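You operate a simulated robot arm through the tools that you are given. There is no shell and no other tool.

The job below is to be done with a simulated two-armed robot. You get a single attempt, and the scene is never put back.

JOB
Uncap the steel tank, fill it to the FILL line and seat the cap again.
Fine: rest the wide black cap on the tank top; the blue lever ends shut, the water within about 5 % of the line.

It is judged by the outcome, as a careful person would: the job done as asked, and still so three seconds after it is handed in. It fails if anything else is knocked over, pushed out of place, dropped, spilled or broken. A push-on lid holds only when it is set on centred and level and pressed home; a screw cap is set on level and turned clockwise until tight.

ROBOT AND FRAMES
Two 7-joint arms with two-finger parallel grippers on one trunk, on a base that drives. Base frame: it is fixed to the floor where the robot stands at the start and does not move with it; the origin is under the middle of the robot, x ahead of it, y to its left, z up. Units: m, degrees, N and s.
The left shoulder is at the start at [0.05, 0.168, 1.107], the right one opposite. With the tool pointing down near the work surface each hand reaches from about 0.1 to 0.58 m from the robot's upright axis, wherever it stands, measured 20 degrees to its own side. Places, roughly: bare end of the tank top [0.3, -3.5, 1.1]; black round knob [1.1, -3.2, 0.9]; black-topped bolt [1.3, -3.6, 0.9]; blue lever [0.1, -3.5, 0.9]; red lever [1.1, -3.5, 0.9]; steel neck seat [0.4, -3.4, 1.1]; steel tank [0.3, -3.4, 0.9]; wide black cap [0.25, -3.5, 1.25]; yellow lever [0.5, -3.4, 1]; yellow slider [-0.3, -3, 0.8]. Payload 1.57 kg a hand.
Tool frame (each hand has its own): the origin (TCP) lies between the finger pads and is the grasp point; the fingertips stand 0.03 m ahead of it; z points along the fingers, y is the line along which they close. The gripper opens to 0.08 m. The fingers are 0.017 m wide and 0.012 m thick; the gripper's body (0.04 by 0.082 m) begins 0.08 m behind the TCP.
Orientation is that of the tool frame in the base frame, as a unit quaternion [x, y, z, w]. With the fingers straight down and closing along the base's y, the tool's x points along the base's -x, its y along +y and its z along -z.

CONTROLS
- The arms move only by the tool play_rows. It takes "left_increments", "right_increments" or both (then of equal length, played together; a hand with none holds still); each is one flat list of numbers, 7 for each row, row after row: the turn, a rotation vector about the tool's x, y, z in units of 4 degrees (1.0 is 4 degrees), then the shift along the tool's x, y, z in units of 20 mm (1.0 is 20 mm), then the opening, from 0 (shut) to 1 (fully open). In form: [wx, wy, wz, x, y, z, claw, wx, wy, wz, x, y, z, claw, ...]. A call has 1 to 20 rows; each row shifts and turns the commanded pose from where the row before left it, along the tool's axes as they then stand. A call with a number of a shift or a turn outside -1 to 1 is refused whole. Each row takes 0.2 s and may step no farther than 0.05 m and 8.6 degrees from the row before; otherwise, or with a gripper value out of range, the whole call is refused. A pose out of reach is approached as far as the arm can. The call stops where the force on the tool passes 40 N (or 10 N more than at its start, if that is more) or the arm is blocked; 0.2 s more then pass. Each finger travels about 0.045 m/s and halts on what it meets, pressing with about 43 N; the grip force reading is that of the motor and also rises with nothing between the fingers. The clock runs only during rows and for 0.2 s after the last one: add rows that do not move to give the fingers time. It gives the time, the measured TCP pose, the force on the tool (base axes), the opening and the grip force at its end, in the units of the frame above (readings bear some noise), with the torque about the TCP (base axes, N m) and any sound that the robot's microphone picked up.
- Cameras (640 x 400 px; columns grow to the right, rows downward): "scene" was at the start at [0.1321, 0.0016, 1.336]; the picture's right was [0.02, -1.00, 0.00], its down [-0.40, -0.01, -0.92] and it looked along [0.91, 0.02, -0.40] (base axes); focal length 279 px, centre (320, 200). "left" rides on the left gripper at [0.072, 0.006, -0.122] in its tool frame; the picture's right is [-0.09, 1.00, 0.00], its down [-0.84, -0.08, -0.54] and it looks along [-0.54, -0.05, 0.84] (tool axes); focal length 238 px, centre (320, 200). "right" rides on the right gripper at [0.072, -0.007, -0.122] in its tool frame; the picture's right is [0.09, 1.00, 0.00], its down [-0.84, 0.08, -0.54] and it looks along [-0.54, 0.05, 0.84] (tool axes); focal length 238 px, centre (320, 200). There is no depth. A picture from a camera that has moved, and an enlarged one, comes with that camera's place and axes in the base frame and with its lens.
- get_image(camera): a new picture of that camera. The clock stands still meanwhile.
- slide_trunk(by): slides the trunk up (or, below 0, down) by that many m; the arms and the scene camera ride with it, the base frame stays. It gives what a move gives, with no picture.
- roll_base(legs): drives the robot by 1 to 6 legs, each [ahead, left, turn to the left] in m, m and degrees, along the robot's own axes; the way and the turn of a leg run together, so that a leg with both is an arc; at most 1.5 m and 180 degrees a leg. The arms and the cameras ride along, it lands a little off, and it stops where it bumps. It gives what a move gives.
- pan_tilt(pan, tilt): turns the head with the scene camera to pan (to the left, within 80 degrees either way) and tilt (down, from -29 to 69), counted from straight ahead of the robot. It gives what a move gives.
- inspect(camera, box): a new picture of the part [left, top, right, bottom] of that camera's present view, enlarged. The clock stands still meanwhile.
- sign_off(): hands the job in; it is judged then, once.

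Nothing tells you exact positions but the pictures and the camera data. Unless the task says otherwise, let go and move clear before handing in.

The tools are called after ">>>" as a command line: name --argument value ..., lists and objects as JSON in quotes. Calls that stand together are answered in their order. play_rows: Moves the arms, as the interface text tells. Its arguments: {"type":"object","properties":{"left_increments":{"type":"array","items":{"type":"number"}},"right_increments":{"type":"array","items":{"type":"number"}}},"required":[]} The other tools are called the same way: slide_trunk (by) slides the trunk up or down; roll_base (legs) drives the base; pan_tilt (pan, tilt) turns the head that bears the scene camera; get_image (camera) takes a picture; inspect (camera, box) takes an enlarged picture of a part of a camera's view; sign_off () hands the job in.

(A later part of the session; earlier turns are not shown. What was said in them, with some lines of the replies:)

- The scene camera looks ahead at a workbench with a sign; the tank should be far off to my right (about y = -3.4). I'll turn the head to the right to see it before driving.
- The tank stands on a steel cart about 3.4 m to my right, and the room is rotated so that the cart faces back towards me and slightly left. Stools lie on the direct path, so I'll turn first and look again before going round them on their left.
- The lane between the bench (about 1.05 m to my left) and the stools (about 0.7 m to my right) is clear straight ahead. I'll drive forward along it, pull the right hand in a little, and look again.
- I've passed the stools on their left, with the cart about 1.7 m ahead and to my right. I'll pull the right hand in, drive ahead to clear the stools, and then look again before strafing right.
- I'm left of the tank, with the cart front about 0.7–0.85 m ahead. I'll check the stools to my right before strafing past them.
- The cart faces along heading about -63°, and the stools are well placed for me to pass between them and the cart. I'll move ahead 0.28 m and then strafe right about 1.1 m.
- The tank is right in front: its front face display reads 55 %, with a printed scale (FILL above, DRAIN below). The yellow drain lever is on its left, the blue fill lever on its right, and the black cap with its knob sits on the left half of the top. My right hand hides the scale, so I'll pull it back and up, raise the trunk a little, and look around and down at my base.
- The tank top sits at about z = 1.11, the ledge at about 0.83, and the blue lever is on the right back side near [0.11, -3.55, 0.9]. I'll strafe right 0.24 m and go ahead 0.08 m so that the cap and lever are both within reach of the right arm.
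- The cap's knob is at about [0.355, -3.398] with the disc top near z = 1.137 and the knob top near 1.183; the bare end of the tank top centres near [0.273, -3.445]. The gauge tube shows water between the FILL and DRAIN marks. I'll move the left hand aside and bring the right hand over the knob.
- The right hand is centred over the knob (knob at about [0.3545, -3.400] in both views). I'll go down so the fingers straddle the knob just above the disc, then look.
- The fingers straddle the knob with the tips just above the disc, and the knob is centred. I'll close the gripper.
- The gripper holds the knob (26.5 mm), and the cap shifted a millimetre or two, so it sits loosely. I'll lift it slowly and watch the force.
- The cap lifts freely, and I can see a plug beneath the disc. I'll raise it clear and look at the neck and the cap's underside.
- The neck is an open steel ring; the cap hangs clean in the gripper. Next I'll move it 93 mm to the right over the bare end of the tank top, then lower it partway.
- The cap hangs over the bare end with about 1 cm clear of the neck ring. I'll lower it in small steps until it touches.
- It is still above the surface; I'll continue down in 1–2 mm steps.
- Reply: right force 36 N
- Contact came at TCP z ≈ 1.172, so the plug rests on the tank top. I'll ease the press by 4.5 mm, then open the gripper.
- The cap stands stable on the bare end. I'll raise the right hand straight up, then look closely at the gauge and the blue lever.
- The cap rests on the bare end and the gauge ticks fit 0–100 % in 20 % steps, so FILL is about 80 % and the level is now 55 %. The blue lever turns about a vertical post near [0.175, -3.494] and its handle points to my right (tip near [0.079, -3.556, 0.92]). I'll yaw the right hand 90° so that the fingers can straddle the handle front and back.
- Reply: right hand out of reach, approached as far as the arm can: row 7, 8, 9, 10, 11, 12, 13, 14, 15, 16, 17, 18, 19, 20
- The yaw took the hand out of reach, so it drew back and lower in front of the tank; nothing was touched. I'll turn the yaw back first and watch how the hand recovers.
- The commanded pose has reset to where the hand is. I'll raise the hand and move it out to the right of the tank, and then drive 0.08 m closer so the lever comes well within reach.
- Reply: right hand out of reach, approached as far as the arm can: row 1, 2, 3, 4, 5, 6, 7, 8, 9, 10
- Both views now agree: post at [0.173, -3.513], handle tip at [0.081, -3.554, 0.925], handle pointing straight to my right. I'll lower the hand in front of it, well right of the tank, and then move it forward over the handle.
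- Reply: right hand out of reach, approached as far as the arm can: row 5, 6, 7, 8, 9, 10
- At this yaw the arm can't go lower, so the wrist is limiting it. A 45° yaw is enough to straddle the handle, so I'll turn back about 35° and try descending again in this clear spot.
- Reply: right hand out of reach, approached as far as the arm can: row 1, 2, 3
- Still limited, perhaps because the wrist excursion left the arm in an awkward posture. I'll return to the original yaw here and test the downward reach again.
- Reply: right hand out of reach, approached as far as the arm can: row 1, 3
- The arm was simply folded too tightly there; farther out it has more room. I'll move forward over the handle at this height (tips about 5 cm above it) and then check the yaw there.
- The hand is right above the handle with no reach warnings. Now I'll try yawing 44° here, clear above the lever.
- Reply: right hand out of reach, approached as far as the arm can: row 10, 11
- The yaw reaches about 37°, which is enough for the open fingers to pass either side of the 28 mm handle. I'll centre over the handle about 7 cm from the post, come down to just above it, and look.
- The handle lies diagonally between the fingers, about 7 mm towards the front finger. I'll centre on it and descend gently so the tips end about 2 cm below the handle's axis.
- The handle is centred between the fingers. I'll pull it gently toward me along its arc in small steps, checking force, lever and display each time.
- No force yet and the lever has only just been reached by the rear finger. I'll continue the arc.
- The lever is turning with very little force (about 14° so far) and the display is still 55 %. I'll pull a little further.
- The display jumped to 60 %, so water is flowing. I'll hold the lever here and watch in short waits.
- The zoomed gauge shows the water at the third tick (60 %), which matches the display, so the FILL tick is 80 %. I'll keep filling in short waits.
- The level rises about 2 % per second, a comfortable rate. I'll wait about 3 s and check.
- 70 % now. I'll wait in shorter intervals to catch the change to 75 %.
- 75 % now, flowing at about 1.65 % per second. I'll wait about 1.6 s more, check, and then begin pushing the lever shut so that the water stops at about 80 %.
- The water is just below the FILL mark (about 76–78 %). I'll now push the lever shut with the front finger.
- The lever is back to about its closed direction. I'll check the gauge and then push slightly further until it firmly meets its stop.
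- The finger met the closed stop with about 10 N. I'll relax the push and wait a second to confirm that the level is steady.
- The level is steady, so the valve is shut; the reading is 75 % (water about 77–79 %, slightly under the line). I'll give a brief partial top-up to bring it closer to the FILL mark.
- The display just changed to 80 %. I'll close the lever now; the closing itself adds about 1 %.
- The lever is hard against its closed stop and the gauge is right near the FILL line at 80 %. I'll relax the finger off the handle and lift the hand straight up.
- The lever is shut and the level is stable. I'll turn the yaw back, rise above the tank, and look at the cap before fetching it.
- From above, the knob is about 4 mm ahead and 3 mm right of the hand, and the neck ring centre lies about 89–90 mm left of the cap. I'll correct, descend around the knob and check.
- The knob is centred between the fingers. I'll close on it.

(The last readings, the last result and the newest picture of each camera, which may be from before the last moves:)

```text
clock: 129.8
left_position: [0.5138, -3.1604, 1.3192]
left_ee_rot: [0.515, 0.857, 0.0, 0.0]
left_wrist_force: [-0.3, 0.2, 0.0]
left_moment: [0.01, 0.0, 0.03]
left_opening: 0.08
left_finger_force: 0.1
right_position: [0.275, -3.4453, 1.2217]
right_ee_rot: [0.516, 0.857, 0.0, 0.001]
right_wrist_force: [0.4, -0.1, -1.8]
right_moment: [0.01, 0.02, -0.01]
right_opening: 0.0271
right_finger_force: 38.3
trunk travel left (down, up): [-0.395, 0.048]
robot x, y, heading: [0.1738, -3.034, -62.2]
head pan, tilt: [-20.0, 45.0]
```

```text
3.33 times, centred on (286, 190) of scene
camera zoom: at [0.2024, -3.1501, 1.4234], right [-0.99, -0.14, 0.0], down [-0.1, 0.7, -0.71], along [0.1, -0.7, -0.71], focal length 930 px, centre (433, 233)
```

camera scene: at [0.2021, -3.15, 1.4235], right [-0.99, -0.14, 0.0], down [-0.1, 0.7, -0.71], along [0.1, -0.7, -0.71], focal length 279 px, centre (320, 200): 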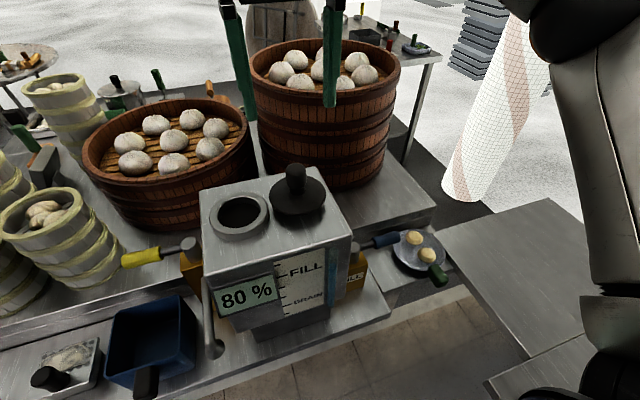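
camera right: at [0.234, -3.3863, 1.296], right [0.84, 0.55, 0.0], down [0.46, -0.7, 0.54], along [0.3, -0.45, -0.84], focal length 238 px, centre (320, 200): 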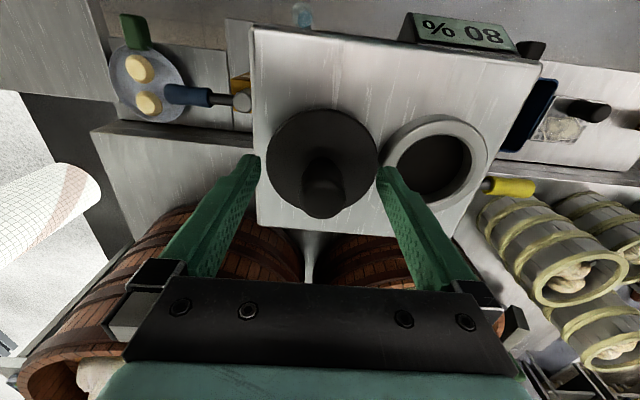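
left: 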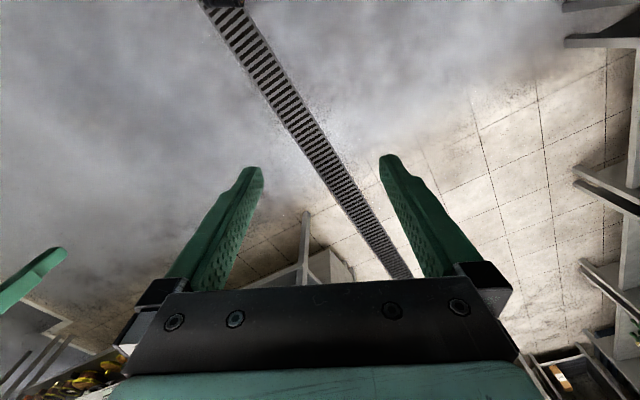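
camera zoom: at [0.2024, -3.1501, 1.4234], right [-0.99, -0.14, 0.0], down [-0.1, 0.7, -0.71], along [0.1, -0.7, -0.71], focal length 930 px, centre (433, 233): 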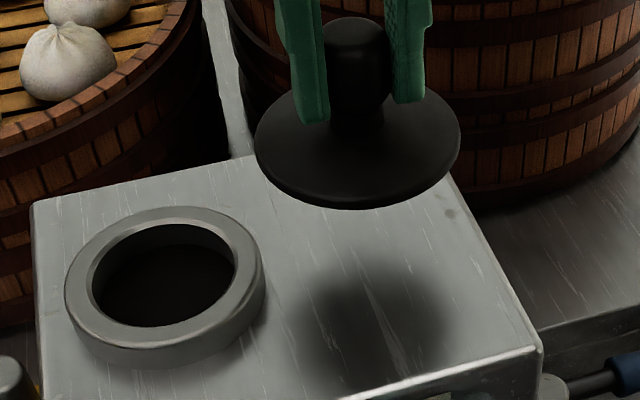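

The cap is up and level, 5 cm above the tank top. I'll move it 90 mm left over the neck and check alignment.

>>> play_rows --right_increments '[0, 0, 0, 0, 0.9, 0, 0, 0, 0, 0, 0, 0.9, 0, 0, 0, 0, 0, 0, 0.9, 0, 0, 0, 0, 0, 0, 0.9, 0, 0, 0, 0, 0, 0, 0.9, 0, 0, 0, 0, 0, 0, 0, 0, 0, 0, 0, 0, 0, 0, 0, 0]'

>>> inspect --camera "scene" --box '[160, 130, 352, 250]'

>>> get_image --camera "right"

```text
clock: 131.4
left_position: [0.5117, -3.1608, 1.3197]
left_ee_rot: [0.515, 0.857, 0.0, 0.001]
left_wrist_force: [0.9, 0.6, 0.3]
left_moment: [0.04, -0.03, -0.03]
left_opening: 0.0801
left_finger_force: 0.0
right_position: [0.3536, -3.4023, 1.2212]
right_ee_rot: [0.516, 0.857, 0.0, 0.0]
right_wrist_force: [-0.4, 0.3, -0.9]
right_moment: [0.01, 0.03, -0.02]
right_opening: 0.0271
right_finger_force: 37.8
trunk travel left (down, up): [-0.395, 0.048]
robot x, y, heading: [0.176, -3.0296, -62.0]
head pan, tilt: [-20.0, 45.0]
```

```text
3.33 times, centred on (256, 190) of scene
camera zoom: at [0.2026, -3.1498, 1.4235], right [-0.99, -0.14, 0.0], down [-0.1, 0.7, -0.71], along [0.1, -0.7, -0.71], focal length 930 px, centre (533, 233)
```

zoom: 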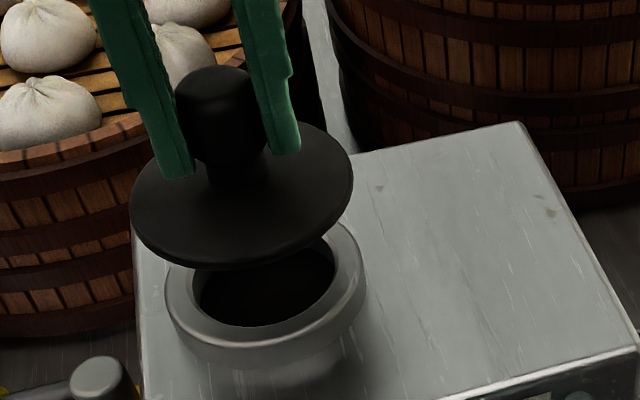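

```text
taken
camera right: at [0.3136, -3.3411, 1.3435], right [0.84, 0.55, 0.0], down [0.46, -0.7, 0.54], along [0.3, -0.45, -0.84], focal length 238 px, centre (320, 200)
```

right: 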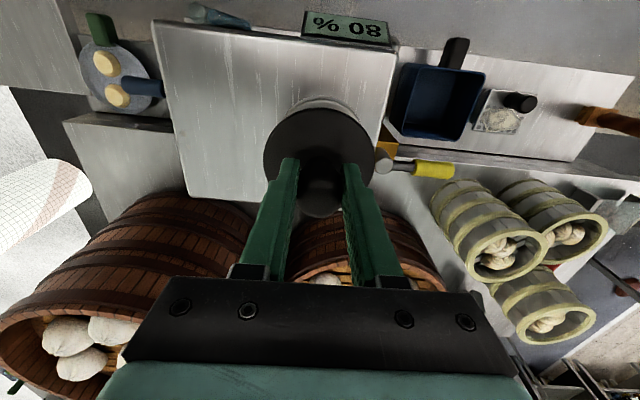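

The cap axis ([0.3536, -3.4023]) agrees with the measured ring centre ([0.353, -3.400]) to about 2 mm. I'll lower to just above the ring and check again.

>>> play_rows --right_increments '[0, 0, 0, 0, 0, 0.4, 0, 0, 0, 0, 0, 0, 0.4, 0, 0, 0, 0, 0, 0, 0.4, 0, 0, 0, 0, 0, 0, 0.15, 0, 0, 0, 0, 0, 0, 0, 0]'

>>> inspect --camera "scene" --box '[160, 150, 320, 250]'

>>> inspect --camera "right" --box '[240, 70, 400, 170]'

```text
clock: 132.6
left_position: [0.5124, -3.1601, 1.3194]
left_ee_rot: [0.515, 0.857, 0.0, 0.0]
left_wrist_force: [-1.0, -0.7, -1.3]
left_moment: [-0.01, 0.01, -0.01]
left_opening: 0.0802
left_finger_force: 0.0
right_position: [0.3542, -3.4052, 1.1971]
right_ee_rot: [0.516, 0.857, -0.001, 0.001]
right_wrist_force: [-0.8, 0.3, -0.6]
right_moment: [0.0, 0.01, -0.01]
right_opening: 0.0271
right_finger_force: 38.4
trunk travel left (down, up): [-0.395, 0.048]
robot x, y, heading: [0.1739, -3.0369, -62.0]
head pan, tilt: [-20.0, 45.0]
```

```text
4.00 times, centred on (240, 200) of scene
camera zoom: at [0.2025, -3.1499, 1.4234], right [-0.99, -0.14, 0.0], down [-0.1, 0.7, -0.71], along [0.1, -0.7, -0.71], focal length 1116 px, centre (640, 200)
```

zoom: 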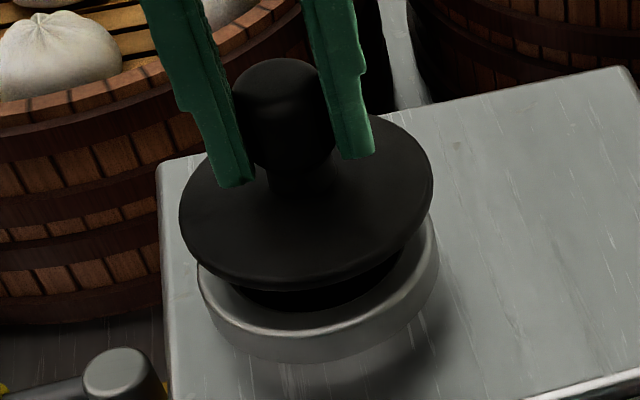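

```text
4.00 times, centred on (320, 120) of right
camera zoom: at [0.3147, -3.3444, 1.3178], right [0.84, 0.55, 0.0], down [0.46, -0.7, 0.54], along [0.3, -0.45, -0.84], focal length 953 px, centre (320, 520)
```

zoom: 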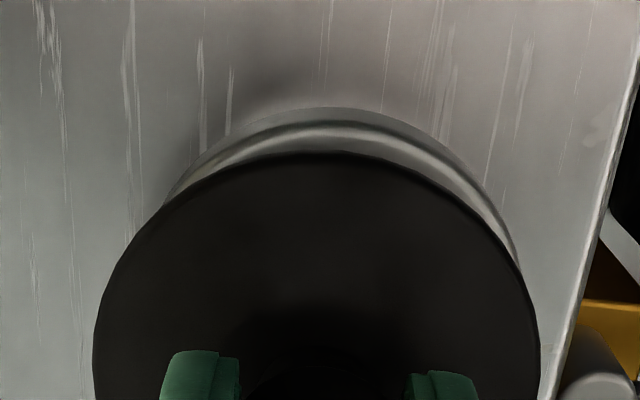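

The plug is right at the ring mouth; both views suggest the ring centre is about 1.5 mm further left. I'll nudge that way and lower slowly, watching the force.

>>> play_rows --right_increments '[0, 0, 0, 0, 0.075, 0, 0, 0, 0, 0, 0, 0, 0.1, 0, 0, 0, 0, 0, 0, 0.1, 0, 0, 0, 0, 0, 0, 0.1, 0, 0, 0, 0, 0, 0, 0.1, 0, 0, 0, 0, 0, 0, 0.1, 0, 0, 0, 0, 0, 0, 0, 0]'

>>> inspect --camera "scene" --box '[160, 150, 320, 250]'

```text
clock: 134.2
left_position: [0.5141, -3.161, 1.3204]
left_ee_rot: [0.515, 0.857, -0.001, 0.001]
left_wrist_force: [-0.5, 0.8, 1.2]
left_moment: [-0.02, -0.03, 0.03]
left_opening: 0.08
left_finger_force: 0.0
right_position: [0.3551, -3.4055, 1.184]
right_ee_rot: [0.516, 0.857, 0.0, 0.0]
right_wrist_force: [1.0, 0.2, -1.4]
right_moment: [0.01, -0.02, 0.01]
right_opening: 0.0272
right_finger_force: 37.2
trunk travel left (down, up): [-0.395, 0.048]
robot x, y, heading: [0.1705, -3.0356, -62.4]
head pan, tilt: [-20.0, 45.0]
```

```text
4.00 times, centred on (240, 200) of scene
camera zoom: at [0.2025, -3.1499, 1.4235], right [-0.99, -0.14, 0.0], down [-0.1, 0.7, -0.71], along [0.1, -0.7, -0.71], focal length 1116 px, centre (640, 200)
```

zoom: 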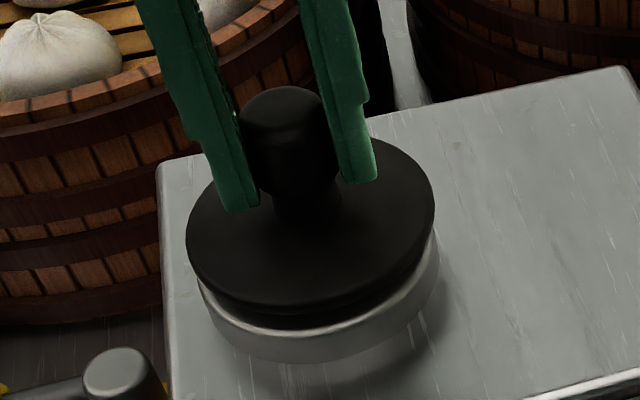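

It enters freely with no side force. I'll continue down to the seat.

>>> play_rows --right_increments '[0, 0, 0, 0, 0, 0.1, 0, 0, 0, 0, 0, 0, 0.1, 0, 0, 0, 0, 0, 0, 0.1, 0, 0, 0, 0, 0, 0, 0.1, 0, 0, 0, 0, 0, 0, 0.05, 0, 0, 0, 0, 0, 0, 0, 0]'

>>> inspect --camera "scene" --box '[160, 150, 320, 250]'

```text
clock: 135.6
left_position: [0.5133, -3.1597, 1.32]
left_ee_rot: [0.515, 0.857, 0.0, 0.001]
left_wrist_force: [-0.3, 0.3, 0.1]
left_moment: [0.03, 0.01, -0.01]
left_opening: 0.08
left_finger_force: 0.0
right_position: [0.3552, -3.4036, 1.1769]
right_ee_rot: [0.516, 0.857, 0.0, 0.002]
right_wrist_force: [0.9, -1.2, 8.1]
right_moment: [-0.01, 0.28, -0.01]
right_opening: 0.0271
right_finger_force: 37.8
trunk travel left (down, up): [-0.395, 0.048]
robot x, y, heading: [0.1711, -3.0329, -62.3]
head pan, tilt: [-20.0, 45.0]
```

```text
4.00 times, centred on (240, 200) of scene
camera zoom: at [0.2023, -3.1494, 1.4237], right [-0.99, -0.14, 0.0], down [-0.1, 0.7, -0.71], along [0.1, -0.7, -0.71], focal length 1116 px, centre (640, 200)
```

zoom: 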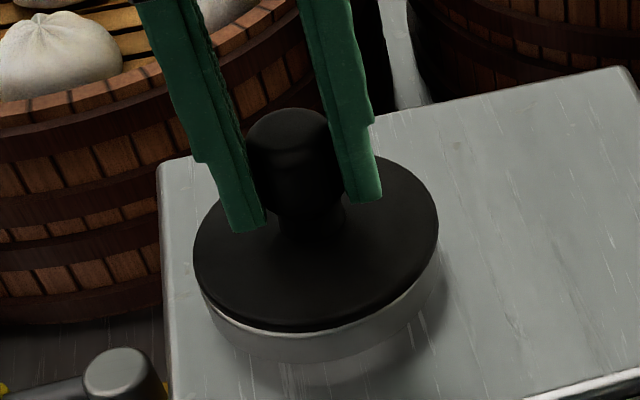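

There is contact at 8 N, slightly to one side, and the disc is essentially on the ring. I'll press a little more, in 1 mm steps, to see whether the cap goes further home.

>>> play_rows --right_increments '[0, 0, 0, 0, 0, 0.05, 0, 0, 0, 0, 0, 0, 0.05, 0, 0, 0, 0, 0, 0, 0, 0]'

>>> inspect --camera "scene" --box '[160, 150, 320, 250]'

```text
clock: 136.4
left_position: [0.5129, -3.1587, 1.3206]
left_ee_rot: [0.515, 0.857, -0.001, 0.001]
left_wrist_force: [-0.4, 0.5, -0.2]
left_moment: [-0.01, 0.02, -0.04]
left_opening: 0.0799
left_finger_force: 0.0
right_position: [0.355, -3.4034, 1.1759]
right_ee_rot: [0.516, 0.857, 0.0, 0.005]
right_wrist_force: [2.2, -4.6, 32.6]
right_moment: [-0.16, 0.7, -0.02]
right_opening: 0.0271
right_finger_force: 37.5
trunk travel left (down, up): [-0.395, 0.048]
robot x, y, heading: [0.1741, -3.0317, -62.2]
head pan, tilt: [-20.0, 45.0]
```

```text
4.00 times, centred on (240, 200) of scene
camera zoom: at [0.2018, -3.1484, 1.424], right [-0.99, -0.14, 0.0], down [-0.1, 0.7, -0.71], along [0.1, -0.7, -0.71], focal length 1116 px, centre (640, 200)
```

zoom: 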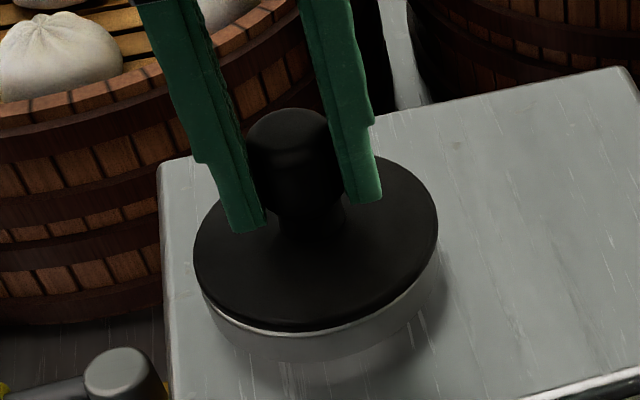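

The cap bears flat on the ring at 33 N without moving further, so it is seated. I'll ease the press and open the gripper.

>>> play_rows --right_increments '[0, 0, 0, 0, 0, -0.08, 0, 0, 0, 0, 0, 0, -0.06, 0, 0, 0, 0, 0, 0, 0, 0, 0, 0, 0, 0, 0, 0, 0]'

>>> play_rows --right_increments '[0, 0, 0, 0, 0, 0, 0.38, 0, 0, 0, 0, 0, 0, 0.45, 0, 0, 0, 0, 0, 0, 0.6, 0, 0, 0, 0, 0, 0, 0.8, 0, 0, 0, 0, 0, 0, 1, 0, 0, 0, 0, 0, 0, 1, 0, 0, 0, 0, 0, 0, 1]'

>>> inspect --camera "scene" --box '[160, 150, 320, 250]'

>>> get_image --camera "right"

```text
clock: 137.4
left_position: [0.5128, -3.1594, 1.3199]
left_ee_rot: [0.515, 0.857, -0.001, 0.001]
left_wrist_force: [0.0, -0.2, 0.0]
left_moment: [0.02, 0.02, -0.01]
left_opening: 0.08
left_finger_force: 0.0
right_position: [0.3556, -3.404, 1.1761]
right_ee_rot: [0.516, 0.856, -0.001, 0.001]
right_wrist_force: [1.8, -2.5, 14.9]
right_moment: [-0.74, 0.03, -0.01]
right_opening: 0.0272
right_finger_force: 37.7
trunk travel left (down, up): [-0.395, 0.048]
robot x, y, heading: [0.1748, -3.0325, -61.7]
head pan, tilt: [-20.0, 45.0]
```

```text
clock: 139.0
left_position: [0.5138, -3.1603, 1.3203]
left_ee_rot: [0.515, 0.857, -0.001, 0.001]
left_wrist_force: [-0.2, -0.4, -0.1]
left_moment: [-0.03, 0.03, -0.03]
left_opening: 0.08
left_finger_force: 0.0
right_position: [0.3542, -3.4052, 1.1756]
right_ee_rot: [0.516, 0.857, 0.0, 0.001]
right_wrist_force: [-0.9, 1.2, 0.4]
right_moment: [0.02, -0.01, 0.01]
right_opening: 0.0801
right_finger_force: 0.1
trunk travel left (down, up): [-0.395, 0.048]
robot x, y, heading: [0.1764, -3.0369, -61.9]
head pan, tilt: [-20.0, 45.0]
```

```text
4.00 times, centred on (240, 200) of scene
camera zoom: at [0.2024, -3.1499, 1.4235], right [-0.99, -0.14, 0.0], down [-0.1, 0.7, -0.71], along [0.1, -0.7, -0.71], focal length 1116 px, centre (640, 200)
```

zoom: 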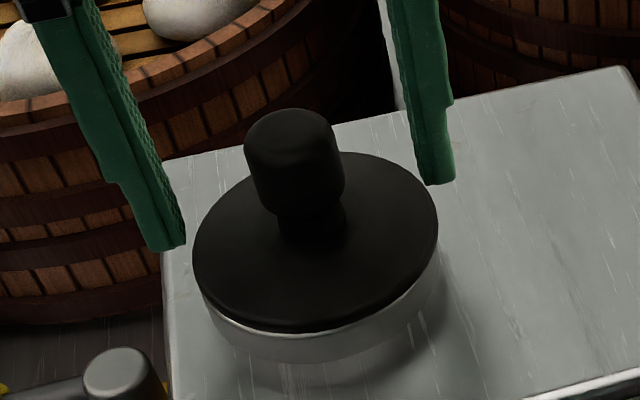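

```text
taken
camera right: at [0.3153, -3.3432, 1.2976], right [0.84, 0.55, 0.0], down [0.46, -0.7, 0.54], along [0.3, -0.45, -0.84], focal length 238 px, centre (320, 200)
```

right: 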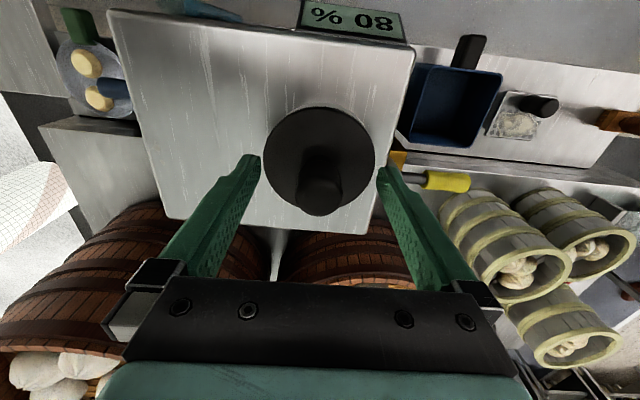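

The cap sits on the neck, and the gripper is open. I'll raise the hand straight up and check seating from above.

>>> play_rows --right_increments '[0, 0, 0, 0, 0, -0.5, 1, 0, 0, 0, 0, 0, -0.8, 1, 0, 0, 0, 0, 0, -0.9, 1, 0, 0, 0, 0, 0, -0.9, 1, 0, 0, 0, 0, 0, -0.9, 1, 0, 0, 0, 0, 0, -0.9, 1, 0, 0, 0, 0, 0, -0.9, 1, 0, 0, 0, 0, 0, 0, 1]'

>>> inspect --camera "right" --box '[240, 60, 416, 170]'

>>> get_image --camera "scene"

>>> inspect --camera "scene" --box '[180, 160, 300, 235]'

```text
clock: 140.8
left_position: [0.5135, -3.1599, 1.3199]
left_ee_rot: [0.515, 0.857, -0.001, 0.0]
left_wrist_force: [-0.7, 0.0, -0.2]
left_moment: [0.0, 0.02, 0.01]
left_opening: 0.0801
left_finger_force: 0.0
right_position: [0.3541, -3.4061, 1.2922]
right_ee_rot: [0.515, 0.857, 0.001, 0.001]
right_wrist_force: [-0.7, 0.2, 0.8]
right_moment: [0.01, -0.03, 0.01]
right_opening: 0.08
right_finger_force: 0.1
trunk travel left (down, up): [-0.395, 0.048]
robot x, y, heading: [0.1749, -3.0317, -62.1]
head pan, tilt: [-20.0, 45.0]
```

```text
3.64 times, centred on (328, 115) of right
camera zoom: at [0.3139, -3.3442, 1.4135], right [0.84, 0.55, 0.0], down [0.46, -0.7, 0.54], along [0.3, -0.45, -0.84], focal length 867 px, centre (291, 509)
```

zoom: 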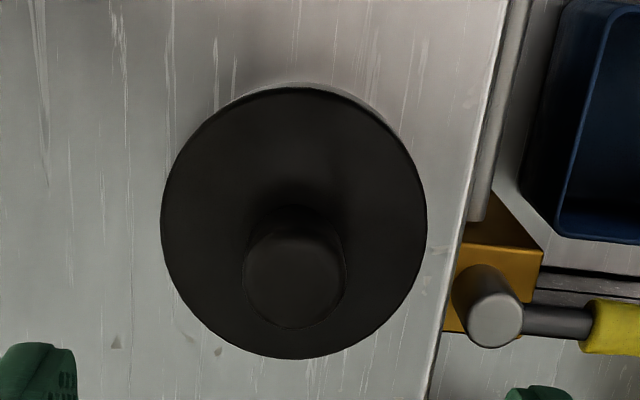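

```text
taken
camera scene: at [0.2025, -3.1501, 1.4234], right [-0.99, -0.14, 0.0], down [-0.1, 0.7, -0.71], along [0.1, -0.7, -0.71], focal length 279 px, centre (320, 200)
```

scene: 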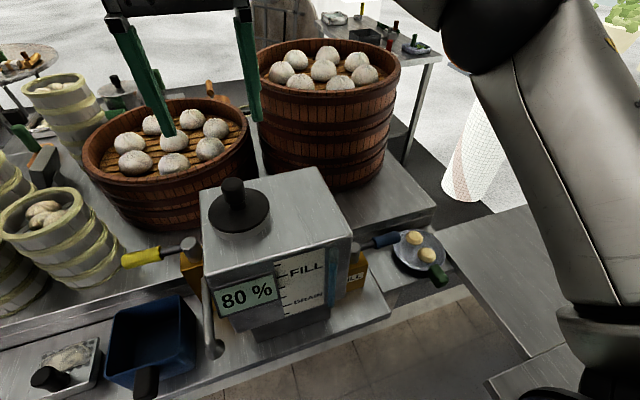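

```text
5.33 times, centred on (240, 198) of scene
camera zoom: at [0.2025, -3.1501, 1.4234], right [-0.99, -0.14, 0.0], down [-0.1, 0.7, -0.71], along [0.1, -0.7, -0.71], focal length 1488 px, centre (747, 213)
```

zoom: 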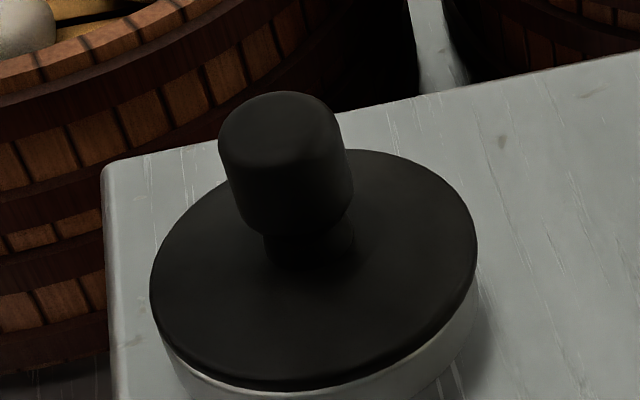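

The cap is down on its ring, the display reads 80 % and the blue lever points straight out (shut). I'll draw the right hand back clear of the tank and lower the trunk a little so the camera can view the cap and gauge from closer to horizontal.

>>> play_rows --right_increments '[0, 0, 0, 0.7, -0.9, 0, 1, 0, 0, 0, 0.7, -0.9, 0, 1, 0, 0, 0, 0.7, -0.9, 0, 1, 0, 0, 0, 0.7, -0.9, 0, 1, 0, 0, 0, 0.7, -0.9, 0, 1, 0, 0, 0, 0.7, -0.9, 0, 1, 0, 0, 0, 0.7, -0.9, 0, 1, 0, 0, 0, 0.7, -0.9, 0, 1, 0, 0, 0, 0.7, -0.9, 0, 1, 0, 0, 0, 0.7, -0.9, 0, 1, 0, 0, 0, 0.7, -0.9, 0, 1, 0, 0, 0, 0.7, -0.9, 0, 1, 0, 0, 0, 0, 0, 0, 1]'

>>> get_image --camera "scene"

```text
clock: 143.6
left_position: [0.5132, -3.1601, 1.3195]
left_ee_rot: [0.515, 0.857, 0.0, 0.001]
left_wrist_force: [-0.4, 0.6, 0.2]
left_moment: [-0.01, 0.03, 0.04]
left_opening: 0.0802
left_finger_force: 0.1
right_position: [0.0872, -3.359, 1.2923]
right_ee_rot: [0.515, 0.857, -0.001, 0.001]
right_wrist_force: [-0.3, -0.2, 0.7]
right_moment: [-0.02, 0.04, 0.03]
right_opening: 0.0799
right_finger_force: 0.0
trunk travel left (down, up): [-0.395, 0.048]
robot x, y, heading: [0.1757, -3.0308, -62.2]
head pan, tilt: [-20.0, 45.0]
```

```text
taken
camera scene: at [0.2029, -3.1501, 1.4234], right [-0.99, -0.14, 0.0], down [-0.1, 0.7, -0.71], along [0.1, -0.7, -0.71], focal length 279 px, centre (320, 200)
```

scene: 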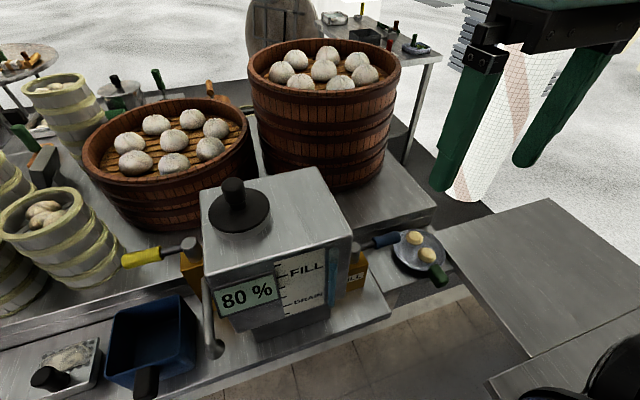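

>>> slide_trunk --by -0.15

>>> pan_tilt --pan -5 --tilt 30

>>> get_image --camera "scene"

```text
clock: 145.4
left_position: [0.5137, -3.1608, 1.1703]
left_ee_rot: [0.516, 0.856, 0.0, 0.001]
left_wrist_force: [0.6, 0.3, 0.2]
left_moment: [-0.01, 0.01, 0.01]
left_opening: 0.0801
left_finger_force: 0.1
right_position: [0.0876, -3.3596, 1.142]
right_ee_rot: [0.515, 0.857, -0.001, 0.001]
right_wrist_force: [0.2, -0.3, -0.5]
right_moment: [-0.04, 0.0, -0.02]
right_opening: 0.0801
right_finger_force: 0.2
trunk travel left (down, up): [-0.245, 0.198]
robot x, y, heading: [0.1711, -3.0319, -62.0]
head pan, tilt: [-20.0, 45.0]
```

```text
clock: 146.1
left_position: [0.5136, -3.161, 1.1694]
left_ee_rot: [0.515, 0.857, 0.0, 0.001]
left_wrist_force: [-0.3, -0.6, 1.1]
left_moment: [0.0, 0.02, -0.03]
left_opening: 0.08
left_finger_force: 0.1
right_position: [0.0866, -3.3592, 1.1411]
right_ee_rot: [0.515, 0.857, 0.0, 0.001]
right_wrist_force: [-0.5, -0.3, 0.6]
right_moment: [0.01, -0.01, -0.03]
right_opening: 0.0801
right_finger_force: 0.1
trunk travel left (down, up): [-0.245, 0.198]
robot x, y, heading: [0.1705, -3.0335, -62.0]
head pan, tilt: [-5.0, 30.0]
```

```text
taken
camera scene: at [0.2264, -3.1526, 1.296], right [-0.92, -0.39, 0.0], down [-0.19, 0.46, -0.87], along [0.34, -0.8, -0.5], focal length 279 px, centre (320, 200)
```

scene: 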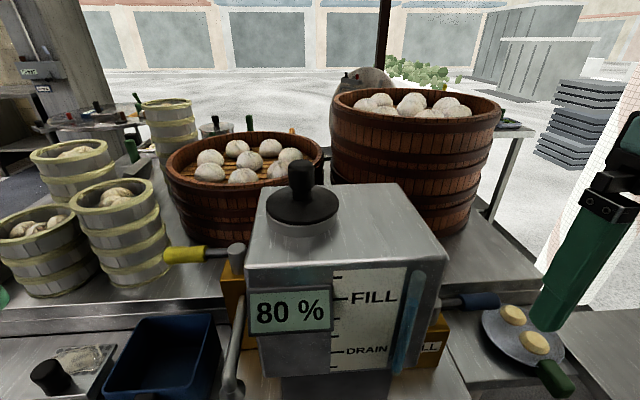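

>>> inspect --camera "scene" --box '[250, 150, 362, 220]'

>>> inspect --camera "scene" --box '[320, 255, 448, 385]'

>>> inspect --camera "scene" --box '[400, 260, 600, 390]'

```text
5.71 times, centred on (306, 185) of scene
camera zoom: at [0.2264, -3.1526, 1.296], right [-0.92, -0.39, 0.0], down [-0.19, 0.46, -0.87], along [0.34, -0.8, -0.5], focal length 1595 px, centre (400, 286)
```

zoom: 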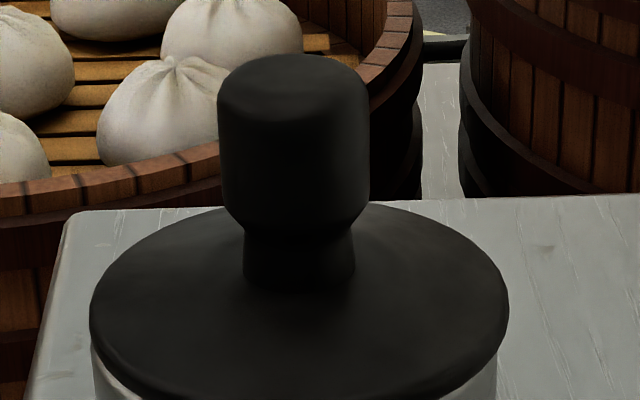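

```text
3.08 times, centred on (384, 320) of scene
camera zoom: at [0.2264, -3.1526, 1.296], right [-0.92, -0.39, 0.0], down [-0.19, 0.46, -0.87], along [0.34, -0.8, -0.5], focal length 859 px, centre (123, -169)
```

zoom: 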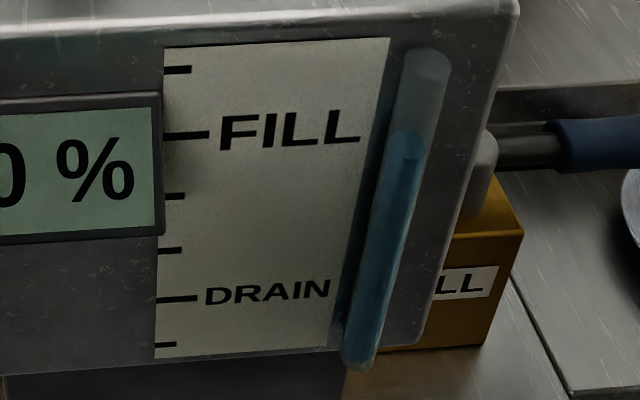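

```text
3.08 times, centred on (500, 325) of scene
camera zoom: at [0.2264, -3.1526, 1.296], right [-0.92, -0.39, 0.0], down [-0.19, 0.46, -0.87], along [0.34, -0.8, -0.5], focal length 859 px, centre (-234, -185)
```

zoom: 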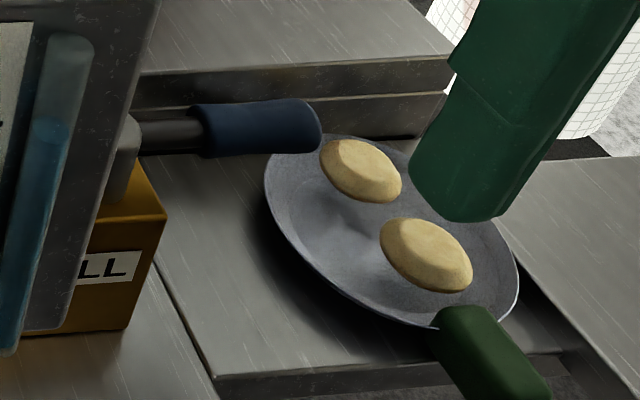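

The gauge shows water at the FILL tick, and the blue lever is straight out. I'll look closely at the cap's lower edge for any gap or tilt.

>>> inspect --camera "scene" --box '[256, 185, 352, 245]'

```text
6.67 times, centred on (304, 215) of scene
camera zoom: at [0.2264, -3.1526, 1.296], right [-0.92, -0.39, 0.0], down [-0.19, 0.46, -0.87], along [0.34, -0.8, -0.5], focal length 1860 px, centre (427, 100)
```

zoom: 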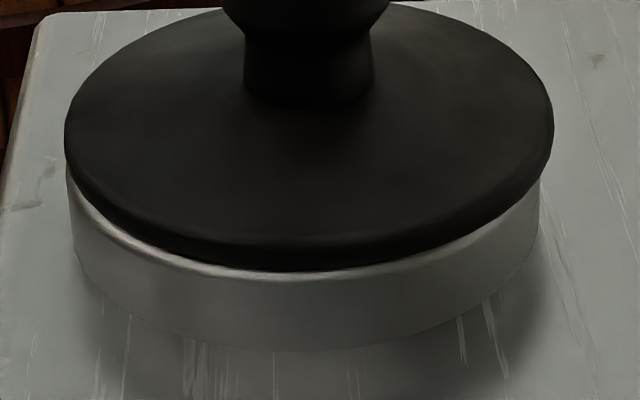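

The cap sits flat on the ring, centred to within about a millimetre, with no gap. I'll back the base off 0.12 m so both hands are well clear, and take a last look.

>>> roll_base --legs '[[-0.12, 0, 0]]'

>>> get_image --camera "scene"

>>> inspect --camera "scene" --box '[220, 130, 480, 330]'

```text
clock: 147.4
left_position: [0.4561, -3.0532, 1.1708]
left_ee_rot: [0.515, 0.857, 0.001, 0.001]
left_wrist_force: [0.7, 0.7, 0.4]
left_moment: [-0.04, -0.03, -0.01]
left_opening: 0.0802
left_finger_force: 0.0
right_position: [0.0303, -3.252, 1.1416]
right_ee_rot: [0.516, 0.857, -0.001, 0.001]
right_wrist_force: [0.1, 0.2, 0.0]
right_moment: [-0.01, -0.01, 0.02]
right_opening: 0.0801
right_finger_force: 0.0
trunk travel left (down, up): [-0.245, 0.198]
robot x, y, heading: [0.1203, -2.9283, -62.0]
head pan, tilt: [-5.0, 30.0]
```

```text
taken
camera scene: at [0.1694, -3.0449, 1.2962], right [-0.92, -0.39, 0.0], down [-0.19, 0.46, -0.87], along [0.34, -0.8, -0.5], focal length 279 px, centre (320, 200)
```

scene: 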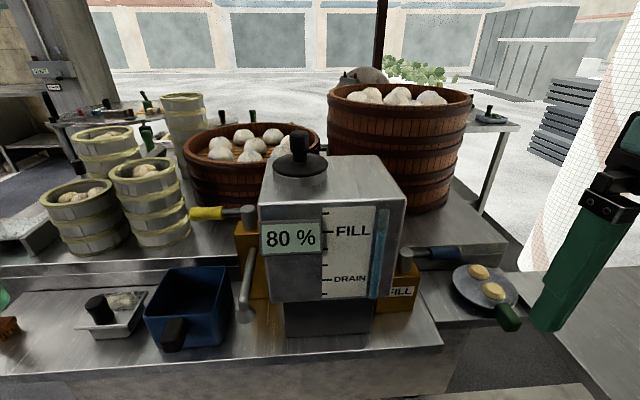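

```text
2.00 times, centred on (350, 230) of scene
camera zoom: at [0.1694, -3.0449, 1.2962], right [-0.92, -0.39, 0.0], down [-0.19, 0.46, -0.87], along [0.34, -0.8, -0.5], focal length 558 px, centre (260, 140)
```

zoom: 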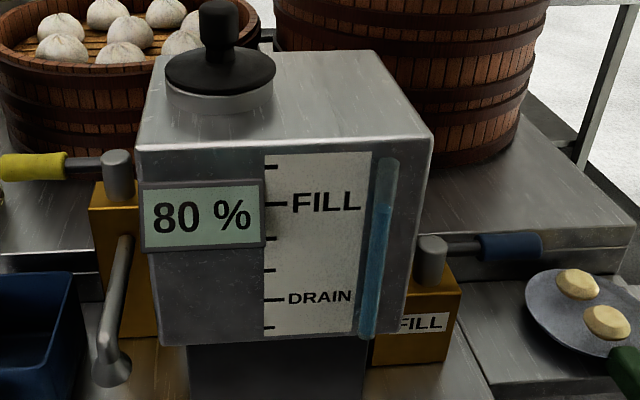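

The display reads 80 % and the water stands at the FILL tick. The cap is seated level, the blue lever points straight out (shut), both hands are clear, and nothing around it was disturbed. I'm handing the job in.

>>> sign_off

```text
The job is handed in.
```

The tank is filled to the FILL line, the black cap is back on its neck, and the blue lever is shut. I've handed the job in, but I haven't seen the judge's result.

- **Water:** the display reads 80 %, and the gauge ticks put the FILL line at about 80 %. From the pictures I put the true level at about 78–81 %. It stayed steady after I closed the lever.
- **Top-up:** I closed the lever once with the display still at 75 %, then opened it briefly again to bring the level up.
- **Blue lever:** I pushed it firmly against its stop (about 19 N), and it points straight out as it did at the start.
- **Cap:** while filling, it rested on the bare end of the tank top. I then set it back on the neck and pressed it down at about 33 N. It sits flat and within about 1 mm of centre.
- **Surroundings:** in the last picture nothing around the tank looks moved or spilled. Both hands were open and clear when I handed in.
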